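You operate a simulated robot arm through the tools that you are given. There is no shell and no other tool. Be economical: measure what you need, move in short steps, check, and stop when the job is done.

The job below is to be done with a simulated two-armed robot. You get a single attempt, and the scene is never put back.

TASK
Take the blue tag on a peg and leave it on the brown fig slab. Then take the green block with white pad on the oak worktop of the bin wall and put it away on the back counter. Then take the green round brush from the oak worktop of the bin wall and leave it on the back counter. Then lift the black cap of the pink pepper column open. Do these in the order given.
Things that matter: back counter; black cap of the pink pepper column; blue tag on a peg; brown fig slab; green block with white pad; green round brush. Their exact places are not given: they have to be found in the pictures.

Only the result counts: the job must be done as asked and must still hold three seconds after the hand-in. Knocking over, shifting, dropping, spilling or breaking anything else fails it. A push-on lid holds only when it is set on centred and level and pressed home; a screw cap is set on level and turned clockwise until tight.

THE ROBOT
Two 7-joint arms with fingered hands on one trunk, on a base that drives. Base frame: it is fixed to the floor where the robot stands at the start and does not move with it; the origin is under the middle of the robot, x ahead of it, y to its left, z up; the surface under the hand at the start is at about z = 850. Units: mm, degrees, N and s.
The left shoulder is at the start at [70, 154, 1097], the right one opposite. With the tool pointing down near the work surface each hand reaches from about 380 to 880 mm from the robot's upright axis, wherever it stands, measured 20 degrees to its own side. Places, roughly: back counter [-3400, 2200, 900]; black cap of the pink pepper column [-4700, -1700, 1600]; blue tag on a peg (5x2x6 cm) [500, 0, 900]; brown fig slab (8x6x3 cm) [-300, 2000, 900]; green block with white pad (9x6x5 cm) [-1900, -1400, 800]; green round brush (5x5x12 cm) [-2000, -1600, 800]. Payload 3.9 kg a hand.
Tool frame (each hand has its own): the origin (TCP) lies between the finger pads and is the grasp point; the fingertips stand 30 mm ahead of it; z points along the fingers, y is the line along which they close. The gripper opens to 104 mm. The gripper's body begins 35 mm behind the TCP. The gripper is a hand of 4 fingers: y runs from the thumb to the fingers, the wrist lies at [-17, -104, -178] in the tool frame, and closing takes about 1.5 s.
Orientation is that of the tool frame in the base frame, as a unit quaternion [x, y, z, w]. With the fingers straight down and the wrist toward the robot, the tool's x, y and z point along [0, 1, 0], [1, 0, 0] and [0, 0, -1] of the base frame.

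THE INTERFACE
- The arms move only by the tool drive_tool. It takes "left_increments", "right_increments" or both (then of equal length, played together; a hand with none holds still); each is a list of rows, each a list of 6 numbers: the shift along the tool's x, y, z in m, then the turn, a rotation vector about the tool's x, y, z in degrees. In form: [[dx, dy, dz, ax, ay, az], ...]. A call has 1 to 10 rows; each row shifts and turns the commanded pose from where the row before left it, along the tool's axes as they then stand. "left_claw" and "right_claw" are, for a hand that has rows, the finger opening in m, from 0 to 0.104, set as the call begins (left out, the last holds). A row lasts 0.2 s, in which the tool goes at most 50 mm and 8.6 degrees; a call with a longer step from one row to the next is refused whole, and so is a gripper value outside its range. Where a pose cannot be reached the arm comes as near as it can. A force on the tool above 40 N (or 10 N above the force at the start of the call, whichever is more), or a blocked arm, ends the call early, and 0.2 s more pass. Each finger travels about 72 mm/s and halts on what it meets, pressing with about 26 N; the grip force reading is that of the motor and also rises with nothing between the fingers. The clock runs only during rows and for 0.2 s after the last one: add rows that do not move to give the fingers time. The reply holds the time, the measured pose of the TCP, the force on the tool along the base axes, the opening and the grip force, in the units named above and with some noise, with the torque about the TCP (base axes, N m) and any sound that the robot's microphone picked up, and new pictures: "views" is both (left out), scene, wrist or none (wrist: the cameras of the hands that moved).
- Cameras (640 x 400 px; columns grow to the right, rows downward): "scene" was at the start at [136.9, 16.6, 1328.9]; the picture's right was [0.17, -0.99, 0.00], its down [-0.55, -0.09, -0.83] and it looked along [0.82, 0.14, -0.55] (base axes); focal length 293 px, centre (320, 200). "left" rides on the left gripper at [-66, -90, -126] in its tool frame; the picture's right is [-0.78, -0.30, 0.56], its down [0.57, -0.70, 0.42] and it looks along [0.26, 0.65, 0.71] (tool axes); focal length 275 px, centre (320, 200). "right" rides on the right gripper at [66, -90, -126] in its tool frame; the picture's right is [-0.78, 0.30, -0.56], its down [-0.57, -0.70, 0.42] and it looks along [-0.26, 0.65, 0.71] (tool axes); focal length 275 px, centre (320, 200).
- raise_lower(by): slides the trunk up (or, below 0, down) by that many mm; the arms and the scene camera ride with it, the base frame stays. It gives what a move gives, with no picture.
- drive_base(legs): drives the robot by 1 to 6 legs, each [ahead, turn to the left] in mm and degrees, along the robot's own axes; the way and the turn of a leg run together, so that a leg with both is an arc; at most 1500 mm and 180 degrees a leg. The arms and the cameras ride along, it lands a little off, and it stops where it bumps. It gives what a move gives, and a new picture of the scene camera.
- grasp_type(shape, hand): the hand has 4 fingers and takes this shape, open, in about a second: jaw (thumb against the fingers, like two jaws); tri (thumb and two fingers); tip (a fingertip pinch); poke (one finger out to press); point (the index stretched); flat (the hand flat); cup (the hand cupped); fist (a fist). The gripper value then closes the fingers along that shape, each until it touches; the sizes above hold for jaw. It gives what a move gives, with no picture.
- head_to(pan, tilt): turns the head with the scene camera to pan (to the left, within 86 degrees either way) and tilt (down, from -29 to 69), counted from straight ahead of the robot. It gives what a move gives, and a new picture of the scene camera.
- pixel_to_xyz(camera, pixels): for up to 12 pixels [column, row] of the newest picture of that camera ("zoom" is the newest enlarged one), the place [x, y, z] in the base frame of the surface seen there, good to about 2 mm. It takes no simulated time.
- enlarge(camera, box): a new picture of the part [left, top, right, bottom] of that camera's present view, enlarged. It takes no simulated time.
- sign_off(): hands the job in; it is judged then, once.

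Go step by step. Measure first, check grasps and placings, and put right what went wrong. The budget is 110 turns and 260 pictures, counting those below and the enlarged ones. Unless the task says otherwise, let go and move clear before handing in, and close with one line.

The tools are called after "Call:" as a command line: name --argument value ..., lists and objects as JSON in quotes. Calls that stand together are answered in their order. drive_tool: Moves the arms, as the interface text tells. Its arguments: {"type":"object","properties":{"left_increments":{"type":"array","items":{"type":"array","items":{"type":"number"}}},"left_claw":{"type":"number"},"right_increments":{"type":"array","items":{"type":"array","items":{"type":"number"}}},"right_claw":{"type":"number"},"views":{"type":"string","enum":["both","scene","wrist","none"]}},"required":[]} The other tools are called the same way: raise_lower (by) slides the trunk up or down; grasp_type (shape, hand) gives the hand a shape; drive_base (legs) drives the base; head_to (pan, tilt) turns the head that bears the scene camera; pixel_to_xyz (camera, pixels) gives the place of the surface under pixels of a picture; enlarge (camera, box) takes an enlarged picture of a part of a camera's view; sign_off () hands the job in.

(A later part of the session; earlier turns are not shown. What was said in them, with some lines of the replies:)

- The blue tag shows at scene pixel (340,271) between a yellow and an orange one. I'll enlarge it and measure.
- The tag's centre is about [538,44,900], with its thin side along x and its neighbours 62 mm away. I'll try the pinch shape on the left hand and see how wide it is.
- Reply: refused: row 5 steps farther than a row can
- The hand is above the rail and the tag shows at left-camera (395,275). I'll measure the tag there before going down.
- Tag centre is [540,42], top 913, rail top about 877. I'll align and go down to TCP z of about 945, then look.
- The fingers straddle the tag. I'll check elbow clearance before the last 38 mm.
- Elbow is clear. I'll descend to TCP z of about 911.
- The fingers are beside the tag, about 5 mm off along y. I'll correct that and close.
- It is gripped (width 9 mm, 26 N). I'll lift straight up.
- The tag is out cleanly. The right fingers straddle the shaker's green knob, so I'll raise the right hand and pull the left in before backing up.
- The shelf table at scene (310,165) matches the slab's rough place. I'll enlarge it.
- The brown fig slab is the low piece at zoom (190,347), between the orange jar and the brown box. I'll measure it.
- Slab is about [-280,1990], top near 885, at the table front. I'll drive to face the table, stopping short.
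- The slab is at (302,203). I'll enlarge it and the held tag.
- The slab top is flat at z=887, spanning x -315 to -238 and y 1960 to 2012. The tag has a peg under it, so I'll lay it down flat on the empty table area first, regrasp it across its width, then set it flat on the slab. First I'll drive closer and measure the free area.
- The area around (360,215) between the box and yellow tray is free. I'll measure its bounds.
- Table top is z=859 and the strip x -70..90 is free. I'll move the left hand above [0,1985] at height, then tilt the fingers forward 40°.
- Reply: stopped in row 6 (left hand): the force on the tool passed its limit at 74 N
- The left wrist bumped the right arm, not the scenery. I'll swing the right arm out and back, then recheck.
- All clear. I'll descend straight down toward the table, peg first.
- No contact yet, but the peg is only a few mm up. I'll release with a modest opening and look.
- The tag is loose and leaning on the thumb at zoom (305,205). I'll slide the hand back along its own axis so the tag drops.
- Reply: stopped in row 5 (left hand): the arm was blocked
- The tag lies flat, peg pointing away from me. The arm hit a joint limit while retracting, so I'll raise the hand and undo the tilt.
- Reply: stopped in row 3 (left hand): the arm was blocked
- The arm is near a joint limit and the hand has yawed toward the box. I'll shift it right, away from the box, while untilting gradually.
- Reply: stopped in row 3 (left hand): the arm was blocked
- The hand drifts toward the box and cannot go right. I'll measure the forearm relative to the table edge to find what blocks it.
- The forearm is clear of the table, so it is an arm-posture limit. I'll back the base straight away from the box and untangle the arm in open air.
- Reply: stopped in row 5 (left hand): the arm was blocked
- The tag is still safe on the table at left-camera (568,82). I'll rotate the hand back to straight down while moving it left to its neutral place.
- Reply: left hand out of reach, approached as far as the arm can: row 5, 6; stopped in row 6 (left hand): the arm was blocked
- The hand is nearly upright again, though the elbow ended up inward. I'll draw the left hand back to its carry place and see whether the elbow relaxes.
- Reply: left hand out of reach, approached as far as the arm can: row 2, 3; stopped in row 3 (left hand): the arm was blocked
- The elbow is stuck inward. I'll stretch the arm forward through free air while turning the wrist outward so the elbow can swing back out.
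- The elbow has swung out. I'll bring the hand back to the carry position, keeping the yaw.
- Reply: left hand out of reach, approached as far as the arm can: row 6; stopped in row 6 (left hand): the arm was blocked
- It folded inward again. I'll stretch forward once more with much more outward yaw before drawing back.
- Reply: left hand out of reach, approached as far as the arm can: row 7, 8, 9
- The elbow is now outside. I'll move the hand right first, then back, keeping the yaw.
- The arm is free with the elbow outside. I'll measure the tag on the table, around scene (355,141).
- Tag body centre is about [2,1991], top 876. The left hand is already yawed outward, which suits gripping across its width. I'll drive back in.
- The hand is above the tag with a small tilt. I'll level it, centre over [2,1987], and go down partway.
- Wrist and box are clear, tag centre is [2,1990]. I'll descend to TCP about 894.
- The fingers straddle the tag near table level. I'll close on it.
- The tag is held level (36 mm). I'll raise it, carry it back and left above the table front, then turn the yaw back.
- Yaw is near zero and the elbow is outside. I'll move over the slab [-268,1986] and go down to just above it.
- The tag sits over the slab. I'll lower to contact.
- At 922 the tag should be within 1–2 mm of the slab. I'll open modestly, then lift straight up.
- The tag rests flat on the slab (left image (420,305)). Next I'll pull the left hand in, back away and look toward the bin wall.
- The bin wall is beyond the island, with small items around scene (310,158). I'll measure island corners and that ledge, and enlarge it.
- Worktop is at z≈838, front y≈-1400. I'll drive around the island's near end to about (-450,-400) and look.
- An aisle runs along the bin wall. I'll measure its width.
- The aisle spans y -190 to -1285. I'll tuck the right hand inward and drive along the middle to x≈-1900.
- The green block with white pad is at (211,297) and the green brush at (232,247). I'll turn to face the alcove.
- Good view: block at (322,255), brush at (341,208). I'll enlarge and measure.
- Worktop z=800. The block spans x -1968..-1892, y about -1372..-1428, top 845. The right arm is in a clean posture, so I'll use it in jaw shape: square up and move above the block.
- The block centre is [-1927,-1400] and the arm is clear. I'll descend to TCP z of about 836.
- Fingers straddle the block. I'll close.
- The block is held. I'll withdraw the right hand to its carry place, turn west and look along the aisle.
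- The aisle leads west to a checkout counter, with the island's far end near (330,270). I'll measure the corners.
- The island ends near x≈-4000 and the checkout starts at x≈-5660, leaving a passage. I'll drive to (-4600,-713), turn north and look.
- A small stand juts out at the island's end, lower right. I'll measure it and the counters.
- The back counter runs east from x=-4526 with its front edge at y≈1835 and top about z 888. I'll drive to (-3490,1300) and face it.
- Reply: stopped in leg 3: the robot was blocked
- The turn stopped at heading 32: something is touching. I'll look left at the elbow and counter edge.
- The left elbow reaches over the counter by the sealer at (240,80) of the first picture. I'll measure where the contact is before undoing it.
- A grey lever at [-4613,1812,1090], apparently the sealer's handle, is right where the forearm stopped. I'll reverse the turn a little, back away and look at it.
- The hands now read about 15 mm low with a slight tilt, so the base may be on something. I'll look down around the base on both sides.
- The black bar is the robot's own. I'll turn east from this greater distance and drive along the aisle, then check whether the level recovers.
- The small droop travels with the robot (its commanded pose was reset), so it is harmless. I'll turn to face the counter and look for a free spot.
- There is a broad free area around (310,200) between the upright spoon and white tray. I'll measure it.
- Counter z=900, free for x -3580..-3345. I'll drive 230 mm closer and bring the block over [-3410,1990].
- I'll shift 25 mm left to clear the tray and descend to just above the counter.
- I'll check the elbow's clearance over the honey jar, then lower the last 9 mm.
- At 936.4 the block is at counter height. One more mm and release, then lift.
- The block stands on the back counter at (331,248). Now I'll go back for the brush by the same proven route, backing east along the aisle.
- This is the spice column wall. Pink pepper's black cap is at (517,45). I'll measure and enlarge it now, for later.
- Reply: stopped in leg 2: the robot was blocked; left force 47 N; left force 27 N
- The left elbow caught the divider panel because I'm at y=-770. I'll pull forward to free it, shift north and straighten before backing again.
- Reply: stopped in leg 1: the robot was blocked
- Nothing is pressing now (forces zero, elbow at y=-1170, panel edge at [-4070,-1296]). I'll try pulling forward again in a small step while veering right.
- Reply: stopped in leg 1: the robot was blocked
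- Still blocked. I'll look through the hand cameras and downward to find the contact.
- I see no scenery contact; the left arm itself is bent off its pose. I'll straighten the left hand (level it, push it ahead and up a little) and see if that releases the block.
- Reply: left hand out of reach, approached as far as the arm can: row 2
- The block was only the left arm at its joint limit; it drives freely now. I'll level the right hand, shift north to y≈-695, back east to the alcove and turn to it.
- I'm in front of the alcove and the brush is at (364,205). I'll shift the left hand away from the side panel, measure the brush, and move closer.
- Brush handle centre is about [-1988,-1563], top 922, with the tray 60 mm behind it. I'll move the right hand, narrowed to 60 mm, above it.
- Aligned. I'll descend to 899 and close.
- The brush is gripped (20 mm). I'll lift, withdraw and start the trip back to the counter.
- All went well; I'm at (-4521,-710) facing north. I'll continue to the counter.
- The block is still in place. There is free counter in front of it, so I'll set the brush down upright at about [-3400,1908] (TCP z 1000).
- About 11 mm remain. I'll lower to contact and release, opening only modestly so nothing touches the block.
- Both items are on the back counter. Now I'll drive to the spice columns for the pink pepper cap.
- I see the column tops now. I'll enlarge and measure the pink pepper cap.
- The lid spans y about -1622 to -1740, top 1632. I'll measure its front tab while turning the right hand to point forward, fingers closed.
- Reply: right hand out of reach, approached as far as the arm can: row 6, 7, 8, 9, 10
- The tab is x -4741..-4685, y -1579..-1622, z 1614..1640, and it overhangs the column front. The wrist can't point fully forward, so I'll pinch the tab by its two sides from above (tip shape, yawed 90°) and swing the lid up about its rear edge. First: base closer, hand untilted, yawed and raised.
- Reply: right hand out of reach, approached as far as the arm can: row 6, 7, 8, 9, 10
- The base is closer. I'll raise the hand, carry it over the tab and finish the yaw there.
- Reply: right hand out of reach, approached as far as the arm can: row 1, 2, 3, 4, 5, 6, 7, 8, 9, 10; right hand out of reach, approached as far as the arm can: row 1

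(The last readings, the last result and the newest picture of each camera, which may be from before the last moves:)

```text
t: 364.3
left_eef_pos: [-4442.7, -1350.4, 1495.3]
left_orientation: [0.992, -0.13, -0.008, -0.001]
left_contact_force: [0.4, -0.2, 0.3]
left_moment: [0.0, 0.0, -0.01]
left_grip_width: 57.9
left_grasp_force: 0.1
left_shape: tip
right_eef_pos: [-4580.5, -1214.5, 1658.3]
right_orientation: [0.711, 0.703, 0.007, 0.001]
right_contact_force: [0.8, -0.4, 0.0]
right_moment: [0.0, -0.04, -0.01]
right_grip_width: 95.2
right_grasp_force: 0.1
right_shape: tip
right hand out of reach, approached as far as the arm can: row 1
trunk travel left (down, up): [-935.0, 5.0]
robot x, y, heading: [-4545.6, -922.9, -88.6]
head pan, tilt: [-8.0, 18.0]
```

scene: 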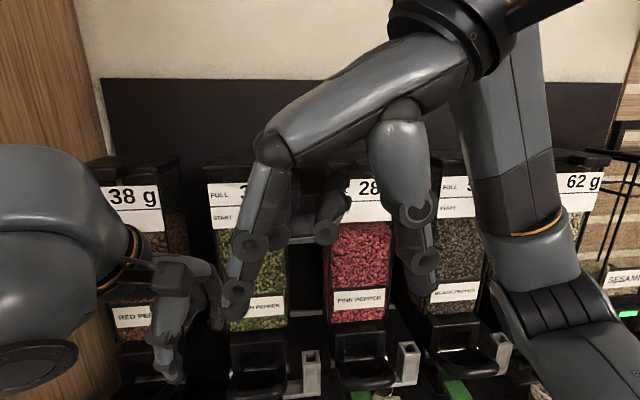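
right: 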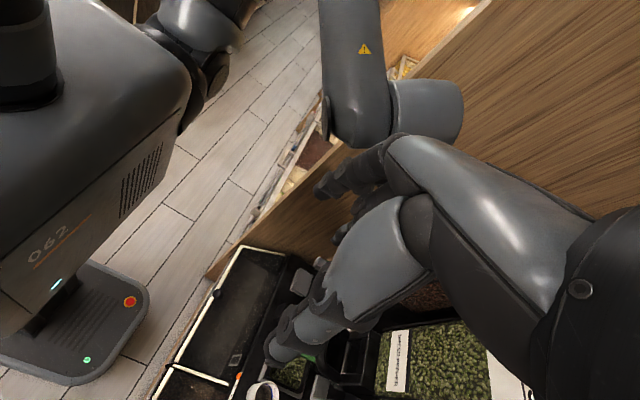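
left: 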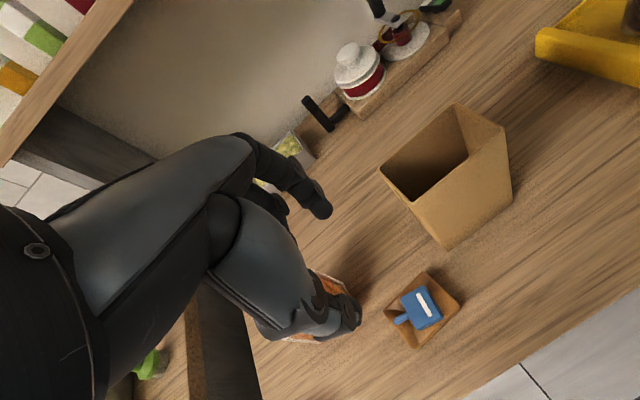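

With the wrist this high the yawed arm is out of reach. New approach: hand flat and tilted forward like a spatula, lifting the overhanging tab from below. I'll back off, undo the yaw, and flatten the hand.

Call:
drive_base --legs '[[-150, 0]]'

Call:
drive_tool --right_increments '[[0, 0, 0, 0, 0, 8.5], [0, 0, 0, 0, 0, 8.5], [0, 0, 0, 0, 0, 8.5], [0, 0, 0, 0, 0, 8.5], [0, 0, 0, 0, 0, 8.5], [0, 0, 0, 0, 0, 8.5], [0, 0, 0, 0, 0, 8.5], [0, 0, 0, 0, 0, 8.5], [0, 0, 0, 0, 0, 8.5], [0, 0, 0, 0, 0, 8.5]]' --views "none"

Call:
grasp_type --hand "right" --shape "flat"

Call:
drive_tool --right_increments '[[0, 0, 0.03, 0, 0, 3], [0, 0, 0.03, 0, 0, 0], [0, 0, 0.03, 0, 0, 0], [0, 0, 0, 0, 0, 0]]' --views "both"

```text
t: 365.6
left_eef_pos: [-4445.4, -1204.7, 1493.6]
left_orientation: [0.991, -0.13, -0.008, -0.002]
left_contact_force: [0.5, 0.4, -0.2]
left_moment: [-0.02, -0.02, 0.0]
left_grip_width: 57.9
left_grasp_force: 0.0
left_shape: tip
right_eef_pos: [-4585.0, -1069.8, 1657.4]
right_orientation: [0.712, 0.702, 0.01, -0.001]
right_contact_force: [1.0, -0.8, 0.6]
right_moment: [0.05, -0.02, -0.01]
right_grip_width: 94.9
right_grasp_force: 0.0
right_shape: tip
trunk travel left (down, up): [-935.0, 5.0]
robot x, y, heading: [-4552.1, -774.1, -88.8]
head pan, tilt: [-8.0, 18.0]
```

scene: 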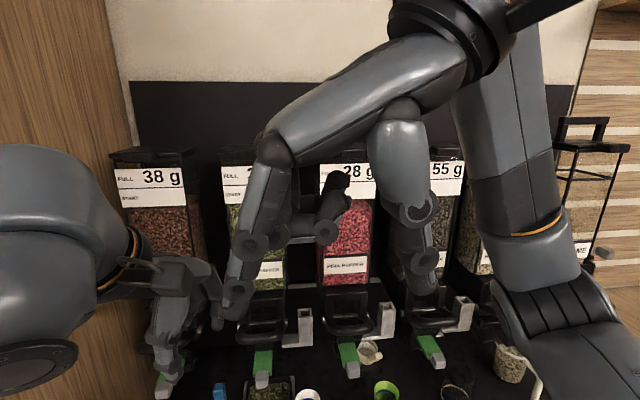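

```text
t: 367.9
left_eef_pos: [-4444.6, -1199.4, 1496.7]
left_orientation: [0.992, -0.129, -0.009, 0.0]
left_contact_force: [-1.0, 0.6, 0.4]
left_moment: [-0.02, 0.0, -0.01]
left_grip_width: 58.1
left_grasp_force: 0.0
left_shape: tip
right_eef_pos: [-4582.5, -1062.3, 1658.5]
right_orientation: [0.999, 0.037, 0.007, -0.004]
right_contact_force: [0.2, 0.5, -0.3]
right_moment: [0.01, 0.0, -0.01]
right_grip_width: 95.5
right_grasp_force: 0.0
right_shape: tip
trunk travel left (down, up): [-935.0, 5.0]
robot x, y, heading: [-4551.0, -771.0, -88.7]
head pan, tilt: [-8.0, 18.0]
```

```text
t: 368.8
left_eef_pos: [-4446.8, -1200.1, 1495.8]
left_orientation: [0.992, -0.129, -0.009, 0.0]
left_contact_force: [0.0, 0.5, 0.2]
left_moment: [-0.02, -0.02, 0.0]
left_grip_width: 58.3
left_grasp_force: 0.1
left_shape: tip
right_eef_pos: [-4584.4, -1063.0, 1657.6]
right_orientation: [0.999, 0.038, 0.006, -0.005]
right_contact_force: [0.5, -0.5, -0.6]
right_moment: [-0.02, -0.01, 0.0]
right_grip_width: 0.1
right_grasp_force: 0.1
right_shape: flat
trunk travel left (down, up): [-935.0, 5.0]
robot x, y, heading: [-4547.6, -770.9, -88.4]
head pan, tilt: [-8.0, 18.0]
```

```text
t: 369.8
left_eef_pos: [-4445.6, -1199.3, 1495.8]
left_orientation: [0.991, -0.13, -0.009, 0.0]
left_contact_force: [-0.3, -0.1, 0.5]
left_moment: [0.01, -0.01, -0.01]
left_grip_width: 58.2
left_grasp_force: 0.1
left_shape: tip
right_eef_pos: [-4581.7, -1062.3, 1567.1]
right_orientation: [1.0, 0.012, 0.007, -0.006]
right_contact_force: [-0.5, 0.3, 0.2]
right_moment: [0.0, -0.02, -0.02]
right_grip_width: 0.0
right_grasp_force: 0.1
right_shape: flat
trunk travel left (down, up): [-935.0, 5.0]
robot x, y, heading: [-4552.4, -772.8, -88.3]
head pan, tilt: [-8.0, 18.0]
```

scene: 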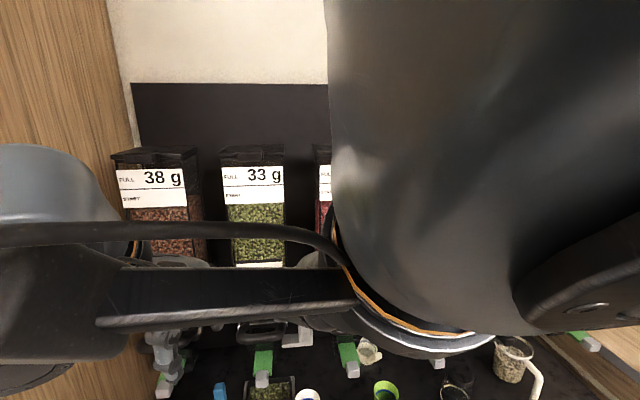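
right: 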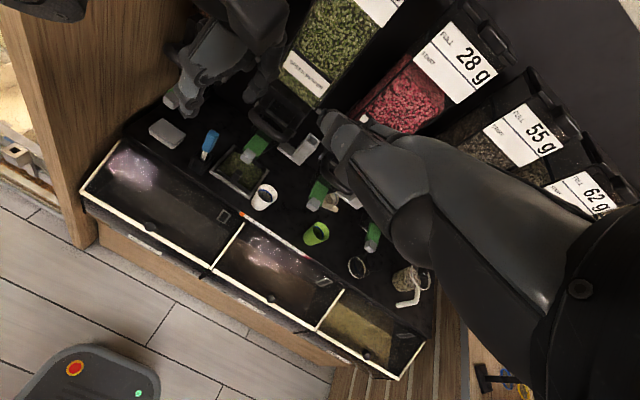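

The yaw is undone and the flat hand's fingertips show at right-camera (325,117). I'll measure them, bring the hand forward in front of the pink column and tilt it.

Call:
pixel_to_xyz --camera "right" --pixels '[[326, 120], [332, 130], [340, 150], [322, 113], [380, 170], [345, 190]]'

Call:
drive_tool --right_increments '[[-0.018, 0.036, 0.012, 0, 0, 0], [-0.018, 0.036, 0.012, 0, 0, 0], [-0.018, 0.036, 0.012, 0, 0, 0], [-0.018, 0.036, 0.012, 0, 0, 0], [-0.018, 0.036, 0.012, 0, 0, 0], [-0.018, 0.036, 0.012, 0, 0, 0], [-0.018, 0.036, 0.012, 0, 0, 0], [0, 0, 0, 0, 0, 0]]' --views "none"

Call:
drive_tool --right_increments '[[0, 0, 0, -8, 0, 0], [0, 0, 0, -8, 0, 0], [0, 0, 0, -8, 0, 0], [0, 0, 0, -8, 0, 0], [0, 0, 0, -8, 0, 0], [0, 0, 0, 0, 0, 0]]' --views "both"

```text
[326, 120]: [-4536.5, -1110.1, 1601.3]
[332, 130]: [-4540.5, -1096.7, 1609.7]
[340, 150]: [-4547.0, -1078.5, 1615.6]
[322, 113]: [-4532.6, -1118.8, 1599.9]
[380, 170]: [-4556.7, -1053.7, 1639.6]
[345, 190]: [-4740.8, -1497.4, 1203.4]
```

```text
t: 371.6
left_eef_pos: [-4445.5, -1201.2, 1495.4]
left_orientation: [0.991, -0.13, -0.009, 0.001]
left_contact_force: [0.4, 0.1, -0.1]
left_moment: [0.02, -0.04, -0.05]
left_grip_width: 57.9
left_grasp_force: 0.0
left_shape: tip
right_eef_pos: [-4703.3, -1315.4, 1478.1]
right_orientation: [1.0, 0.011, 0.005, -0.005]
right_contact_force: [0.1, -0.2, -0.4]
right_moment: [0.0, -0.03, 0.01]
right_grip_width: 0.0
right_grasp_force: 0.0
right_shape: flat
trunk travel left (down, up): [-935.0, 5.0]
robot x, y, heading: [-4546.7, -769.6, -88.6]
head pan, tilt: [-8.0, 18.0]
```

```text
t: 372.9
left_eef_pos: [-4446.2, -1200.6, 1495.4]
left_orientation: [0.992, -0.129, -0.009, -0.001]
left_contact_force: [-0.1, -0.7, 0.3]
left_moment: [0.02, -0.03, 0.01]
left_grip_width: 58.0
left_grasp_force: 0.1
left_shape: tip
right_eef_pos: [-4700.9, -1315.5, 1477.7]
right_orientation: [0.941, 0.008, 0.009, 0.338]
right_contact_force: [-0.6, -0.4, -0.3]
right_moment: [0.02, 0.0, 0.01]
right_grip_width: 0.0
right_grasp_force: 0.1
right_shape: flat
trunk travel left (down, up): [-935.0, 5.0]
robot x, y, heading: [-4553.3, -770.4, -88.6]
head pan, tilt: [-8.0, 18.0]
```

scene: 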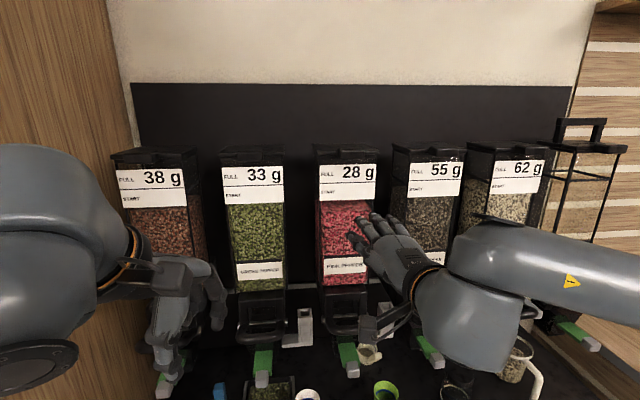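
right: 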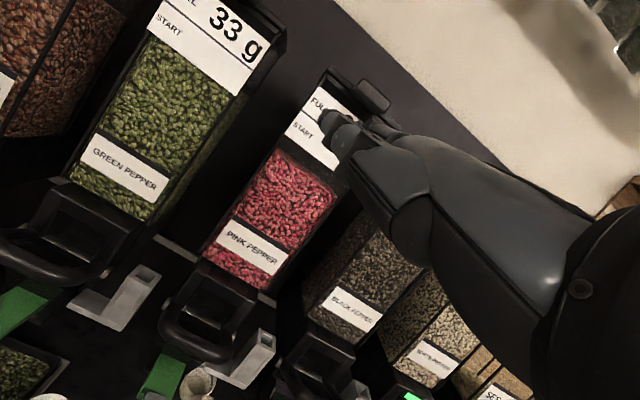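

The flat hand now points forward and slightly up, fingertips around scene (352–395, 216–240). I'll enlarge and measure them.

Call:
enlarge --camera "scene" --box '[300, 140, 460, 300]'

Call:
pixel_to_xyz --camera "scene" --pixels '[[350, 236], [363, 219], [375, 217], [390, 219], [365, 245], [385, 235], [395, 245], [410, 260], [372, 222], [378, 232]]'

```text
2.50 times, centred on (380, 220) of scene
```

zoom: 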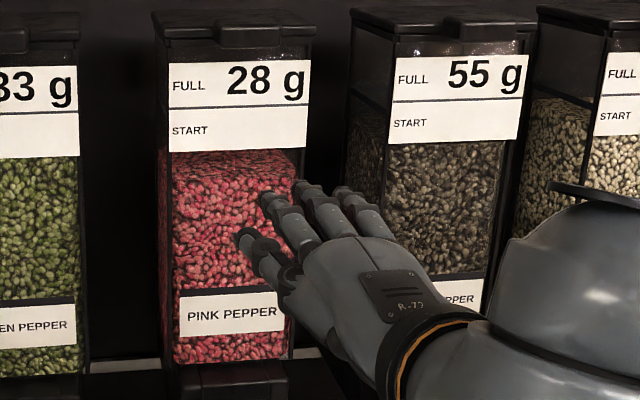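

```text
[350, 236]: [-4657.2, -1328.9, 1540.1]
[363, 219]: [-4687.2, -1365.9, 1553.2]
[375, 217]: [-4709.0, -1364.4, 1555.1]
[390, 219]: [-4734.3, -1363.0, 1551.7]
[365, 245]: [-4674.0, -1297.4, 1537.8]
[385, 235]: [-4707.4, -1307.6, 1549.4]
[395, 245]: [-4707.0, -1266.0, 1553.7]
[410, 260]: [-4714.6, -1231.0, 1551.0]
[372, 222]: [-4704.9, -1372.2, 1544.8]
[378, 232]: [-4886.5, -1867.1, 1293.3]
```

The fingers lie horizontal, tips at y≈-1370, top z≈1553, centred x≈-4709 — right under the tab's centre. I'll raise 47 mm and advance 240 mm so the tips are under the tab, just short of the column.

Call:
drive_tool --right_increments '[[-0.004, 0.015, -0.018, 0, 0, 0], [0, 0.015, -0.018, 0, 0, 0], [0, 0.0306, 0.0257, 0, 0, 0], [0, 0.0306, 0.0257, 0, 0, 0], [0, 0.0306, 0.0257, 0, 0, 0], [0, 0.0306, 0.0257, 0, 0, 0], [0, 0.0306, 0.0257, 0, 0, 0], [0, 0.0245, 0.0206, 0, 0, 0], [0, 0, 0, 0, 0, 0]]' --views "both"

Call:
enlarge --camera "scene" --box '[280, 120, 440, 220]'

```text
t: 374.7
left_eef_pos: [-4447.4, -1192.8, 1497.4]
left_orientation: [0.991, -0.131, -0.007, 0.003]
left_contact_force: [0.2, 0.2, -0.1]
left_moment: [-0.05, 0.03, 0.0]
left_grip_width: 58.1
left_grasp_force: 0.0
left_shape: tip
right_eef_pos: [-4703.5, -1526.8, 1529.8]
right_orientation: [0.941, 0.009, 0.011, 0.338]
right_contact_force: [0.2, 0.2, -0.2]
right_moment: [-0.03, -0.01, 0.0]
right_grip_width: 0.1
right_grasp_force: 0.1
right_shape: flat
trunk travel left (down, up): [-935.0, 5.0]
robot x, y, heading: [-4552.4, -776.2, -88.6]
head pan, tilt: [-8.0, 18.0]
stopped in row 8 (right hand): the force on the tool passed its limit at 213 N (the readings are from after the stop); the commanded pose is now the measured one
```

scene: 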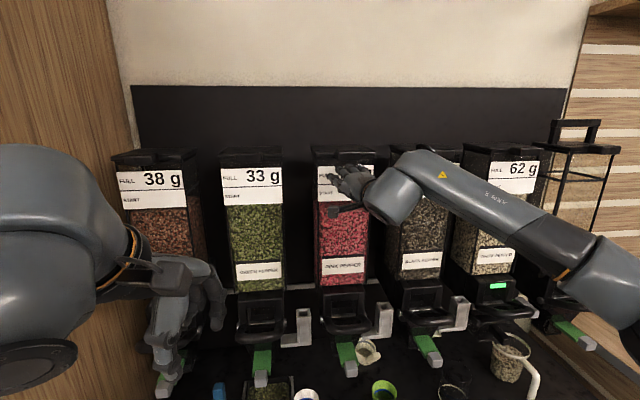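
right: 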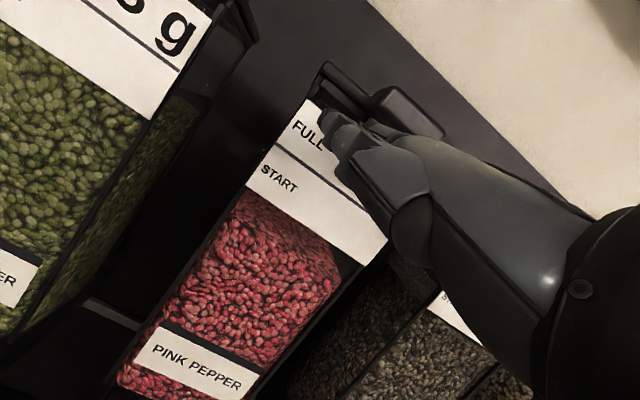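

```text
4.00 times, centred on (360, 170) of scene
```

zoom: 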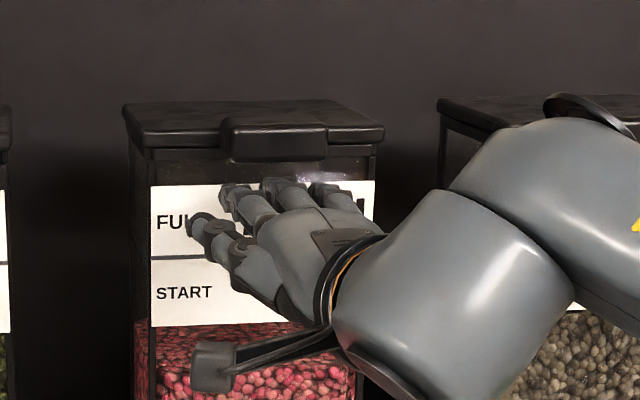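

The longest fingertip touched the column front; it has stopped and the force is back to zero. The tips are just under the tab, so I'll back off 7 mm and lift 65 mm.

Call:
drive_tool --right_increments '[[0, -0.0054, -0.0045, 0, 0, 0], [0, 0.0064, -0.0077, 0, 0, 0], [0, 0.0096, -0.0115, 0, 0, 0], [0, 0.0129, -0.0153, 0, 0, 0], [0, 0.0129, -0.0153, 0, 0, 0], [0, 0, 0, 0, 0, 0]]' --views "both"

Call:
enlarge --camera "scene" --box '[280, 90, 440, 190]'

```text
t: 376.1
left_eef_pos: [-4446.8, -1199.4, 1495.2]
left_orientation: [0.991, -0.131, -0.009, 0.0]
left_contact_force: [-0.6, 0.0, -0.1]
left_moment: [-0.02, -0.02, 0.01]
left_grip_width: 57.9
left_grasp_force: 0.1
left_shape: tip
right_eef_pos: [-4703.2, -1527.6, 1590.8]
right_orientation: [0.941, 0.009, 0.011, 0.337]
right_contact_force: [0.0, 0.8, -0.7]
right_moment: [0.06, 0.01, 0.01]
right_grip_width: 0.0
right_grasp_force: 0.2
right_shape: flat
trunk travel left (down, up): [-935.0, 5.0]
robot x, y, heading: [-4548.1, -771.0, -88.7]
head pan, tilt: [-8.0, 18.0]
```

scene: 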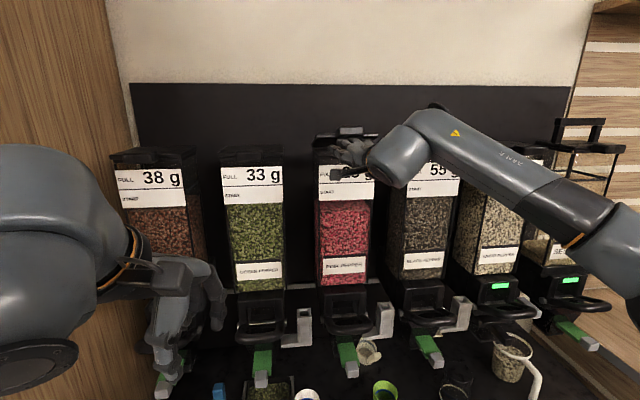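
right: 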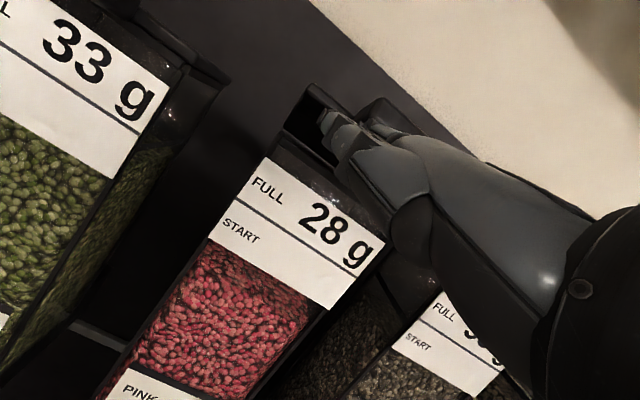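

```text
4.00 times, centred on (360, 140) of scene
```

zoom: 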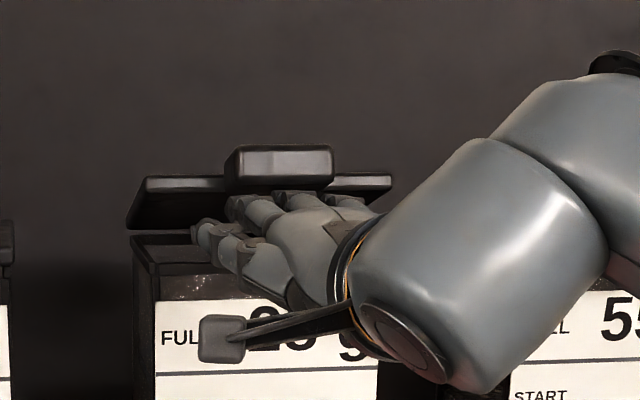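

The cap is opening. I'll continue up and back with the arm, then use the base to push it past vertical.

Call:
drive_tool --right_increments '[[0, 0.027, -0.0166, 0, 0, 0], [0, 0.0314, -0.0063, 0, 0, 0], [0, 0.032, 0.0008, 0, 0, 0], [0, 0.0064, -0.0077, 0, 0, 0], [0, 0, 0, 0, 0, 0]]' --views "scene"

Call:
enlarge --camera "scene" --box '[280, 60, 440, 160]'

```text
t: 377.3
left_eef_pos: [-4446.8, -1199.6, 1495.7]
left_orientation: [0.991, -0.13, -0.009, -0.001]
left_contact_force: [-0.1, 0.2, 0.7]
left_moment: [-0.02, 0.0, 0.01]
left_grip_width: 58.2
left_grasp_force: 0.1
left_shape: tip
right_eef_pos: [-4706.7, -1585.6, 1674.2]
right_orientation: [0.942, 0.009, 0.011, 0.336]
right_contact_force: [-0.2, 0.2, -0.8]
right_moment: [-0.03, 0.0, 0.01]
right_grip_width: 0.1
right_grasp_force: 0.1
right_shape: flat
trunk travel left (down, up): [-935.0, 5.0]
robot x, y, heading: [-4548.6, -772.9, -88.8]
head pan, tilt: [-8.0, 18.0]
```

scene: 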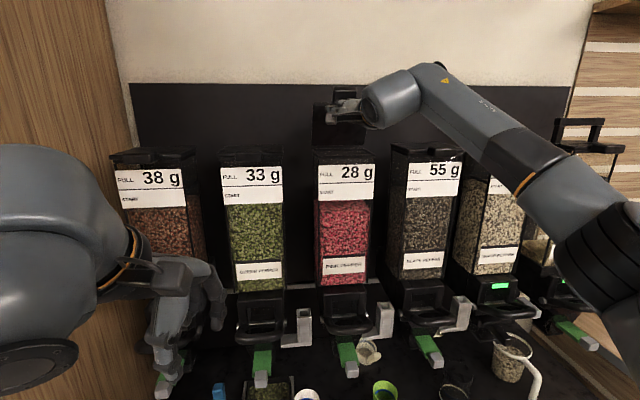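

```text
4.00 times, centred on (360, 110) of scene
```

zoom: 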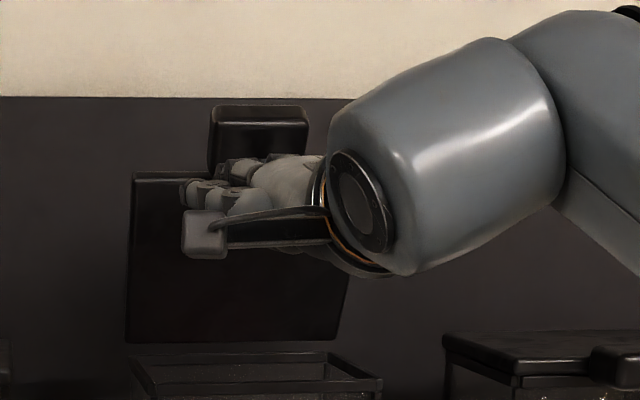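

The cap is near vertical. I'll push it past vertical by driving the base forward 80 mm.

Call:
drive_base --legs '[[80, 0]]'

Call:
enlarge --camera "scene" --box '[280, 60, 440, 160]'

```text
t: 378.4
left_eef_pos: [-4445.1, -1266.8, 1500.2]
left_orientation: [0.991, -0.131, -0.008, 0.005]
left_contact_force: [-0.7, -0.4, 0.5]
left_moment: [0.04, -0.06, 0.0]
left_grip_width: 58.0
left_grasp_force: 0.1
left_shape: tip
right_eef_pos: [-4705.6, -1650.6, 1682.7]
right_orientation: [0.94, 0.007, 0.009, 0.341]
right_contact_force: [-0.1, 0.5, 1.4]
right_moment: [0.04, 0.02, 0.0]
right_grip_width: 0.0
right_grasp_force: 0.2
right_shape: flat
trunk travel left (down, up): [-935.0, 5.0]
robot x, y, heading: [-4550.3, -854.6, -88.7]
head pan, tilt: [-8.0, 18.0]
```

scene: 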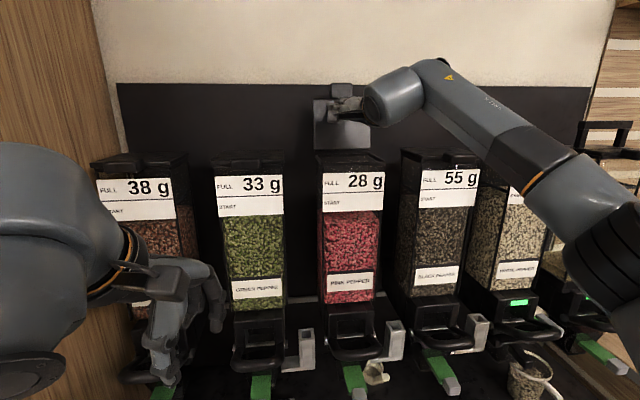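

```text
4.00 times, centred on (360, 110) of scene
```

zoom: 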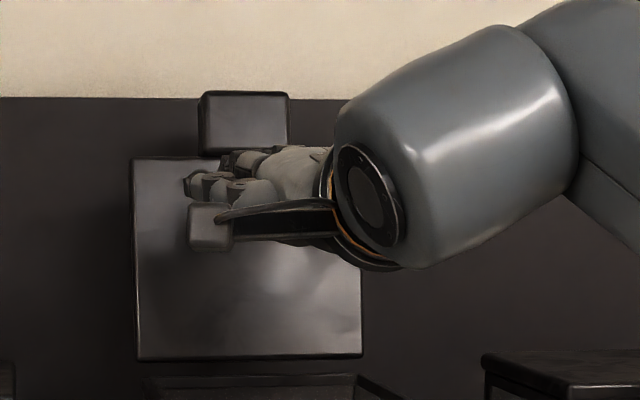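

The underside now faces up-front, so the cap is past vertical. I'll measure its lean, back away, and confirm it stays.

Call:
pixel_to_xyz --camera "zoom" --pixels '[[150, 175], [150, 345], [340, 345], [245, 105], [245, 145]]'

Call:
drive_base --legs '[[-200, 0]]'

Call:
enlarge --camera "scene" --box '[260, 60, 420, 200]'

Call:
pixel_to_xyz --camera "zoom" --pixels '[[250, 110], [250, 160], [250, 210], [250, 80], [250, 260], [200, 160], [300, 160]]'

```text
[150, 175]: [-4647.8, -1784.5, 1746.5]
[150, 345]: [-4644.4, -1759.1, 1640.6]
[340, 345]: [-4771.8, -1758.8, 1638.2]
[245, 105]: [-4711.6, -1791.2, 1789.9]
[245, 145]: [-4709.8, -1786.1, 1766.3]
```

```text
t: 380.0
left_eef_pos: [-4449.9, -1092.0, 1494.6]
left_orientation: [0.991, -0.132, -0.009, -0.003]
left_contact_force: [-0.8, 0.7, -0.2]
left_moment: [0.03, -0.02, 0.0]
left_grip_width: 57.8
left_grasp_force: 0.1
left_shape: tip
right_eef_pos: [-4710.0, -1477.2, 1669.6]
right_orientation: [0.943, 0.007, 0.009, 0.332]
right_contact_force: [0.0, 0.5, 0.1]
right_moment: [-0.01, 0.0, -0.03]
right_grip_width: 0.2
right_grasp_force: 0.0
right_shape: flat
trunk travel left (down, up): [-935.0, 5.0]
robot x, y, heading: [-4552.3, -652.9, -88.8]
head pan, tilt: [-8.0, 18.0]
```

scene: 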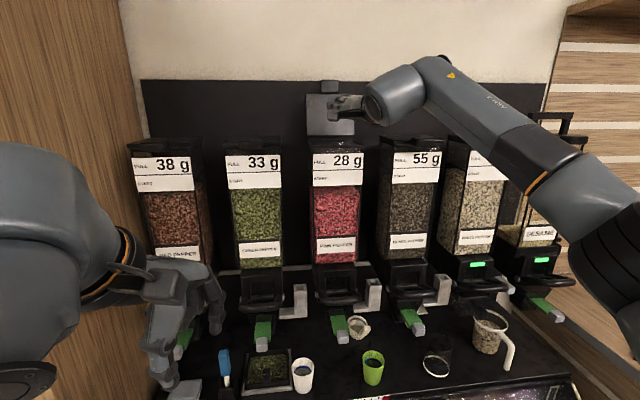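

```text
2.86 times, centred on (340, 130) of scene
```

zoom: 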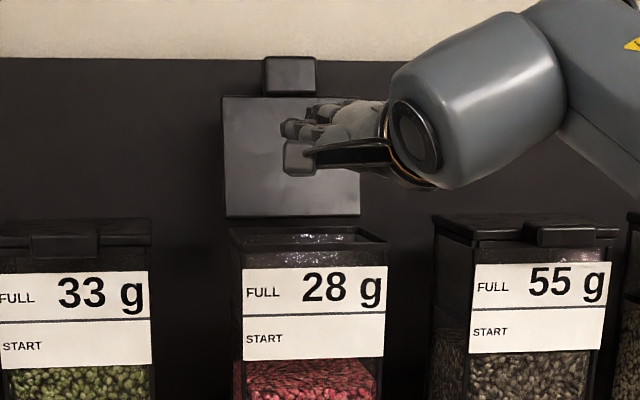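

```text
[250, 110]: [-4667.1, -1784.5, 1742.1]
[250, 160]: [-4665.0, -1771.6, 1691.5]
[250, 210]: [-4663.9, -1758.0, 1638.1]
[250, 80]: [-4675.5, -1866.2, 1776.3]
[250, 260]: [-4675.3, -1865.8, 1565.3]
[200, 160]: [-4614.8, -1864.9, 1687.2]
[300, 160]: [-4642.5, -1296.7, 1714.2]
```

The cap stands open, leaning about 14° past vertical, with the hand well clear. The tag, block and brush were all in place when last seen, so I'm handing in.

Call:
sign_off

```text
The job is handed in.
```

I finished all four tasks in the order given and handed the job in; I don't have the judge's result. The blue tag lies flat on the fig slab. The green block and the green brush are on the back counter, and the pink pepper cap stands open past vertical. The robot bumped fixed surfaces a few times on the way: once near the sealer on the counter, once on a bin-wall panel, and once on the front of the pepper column. I saw nothing move, but I did not check the sealer closely.
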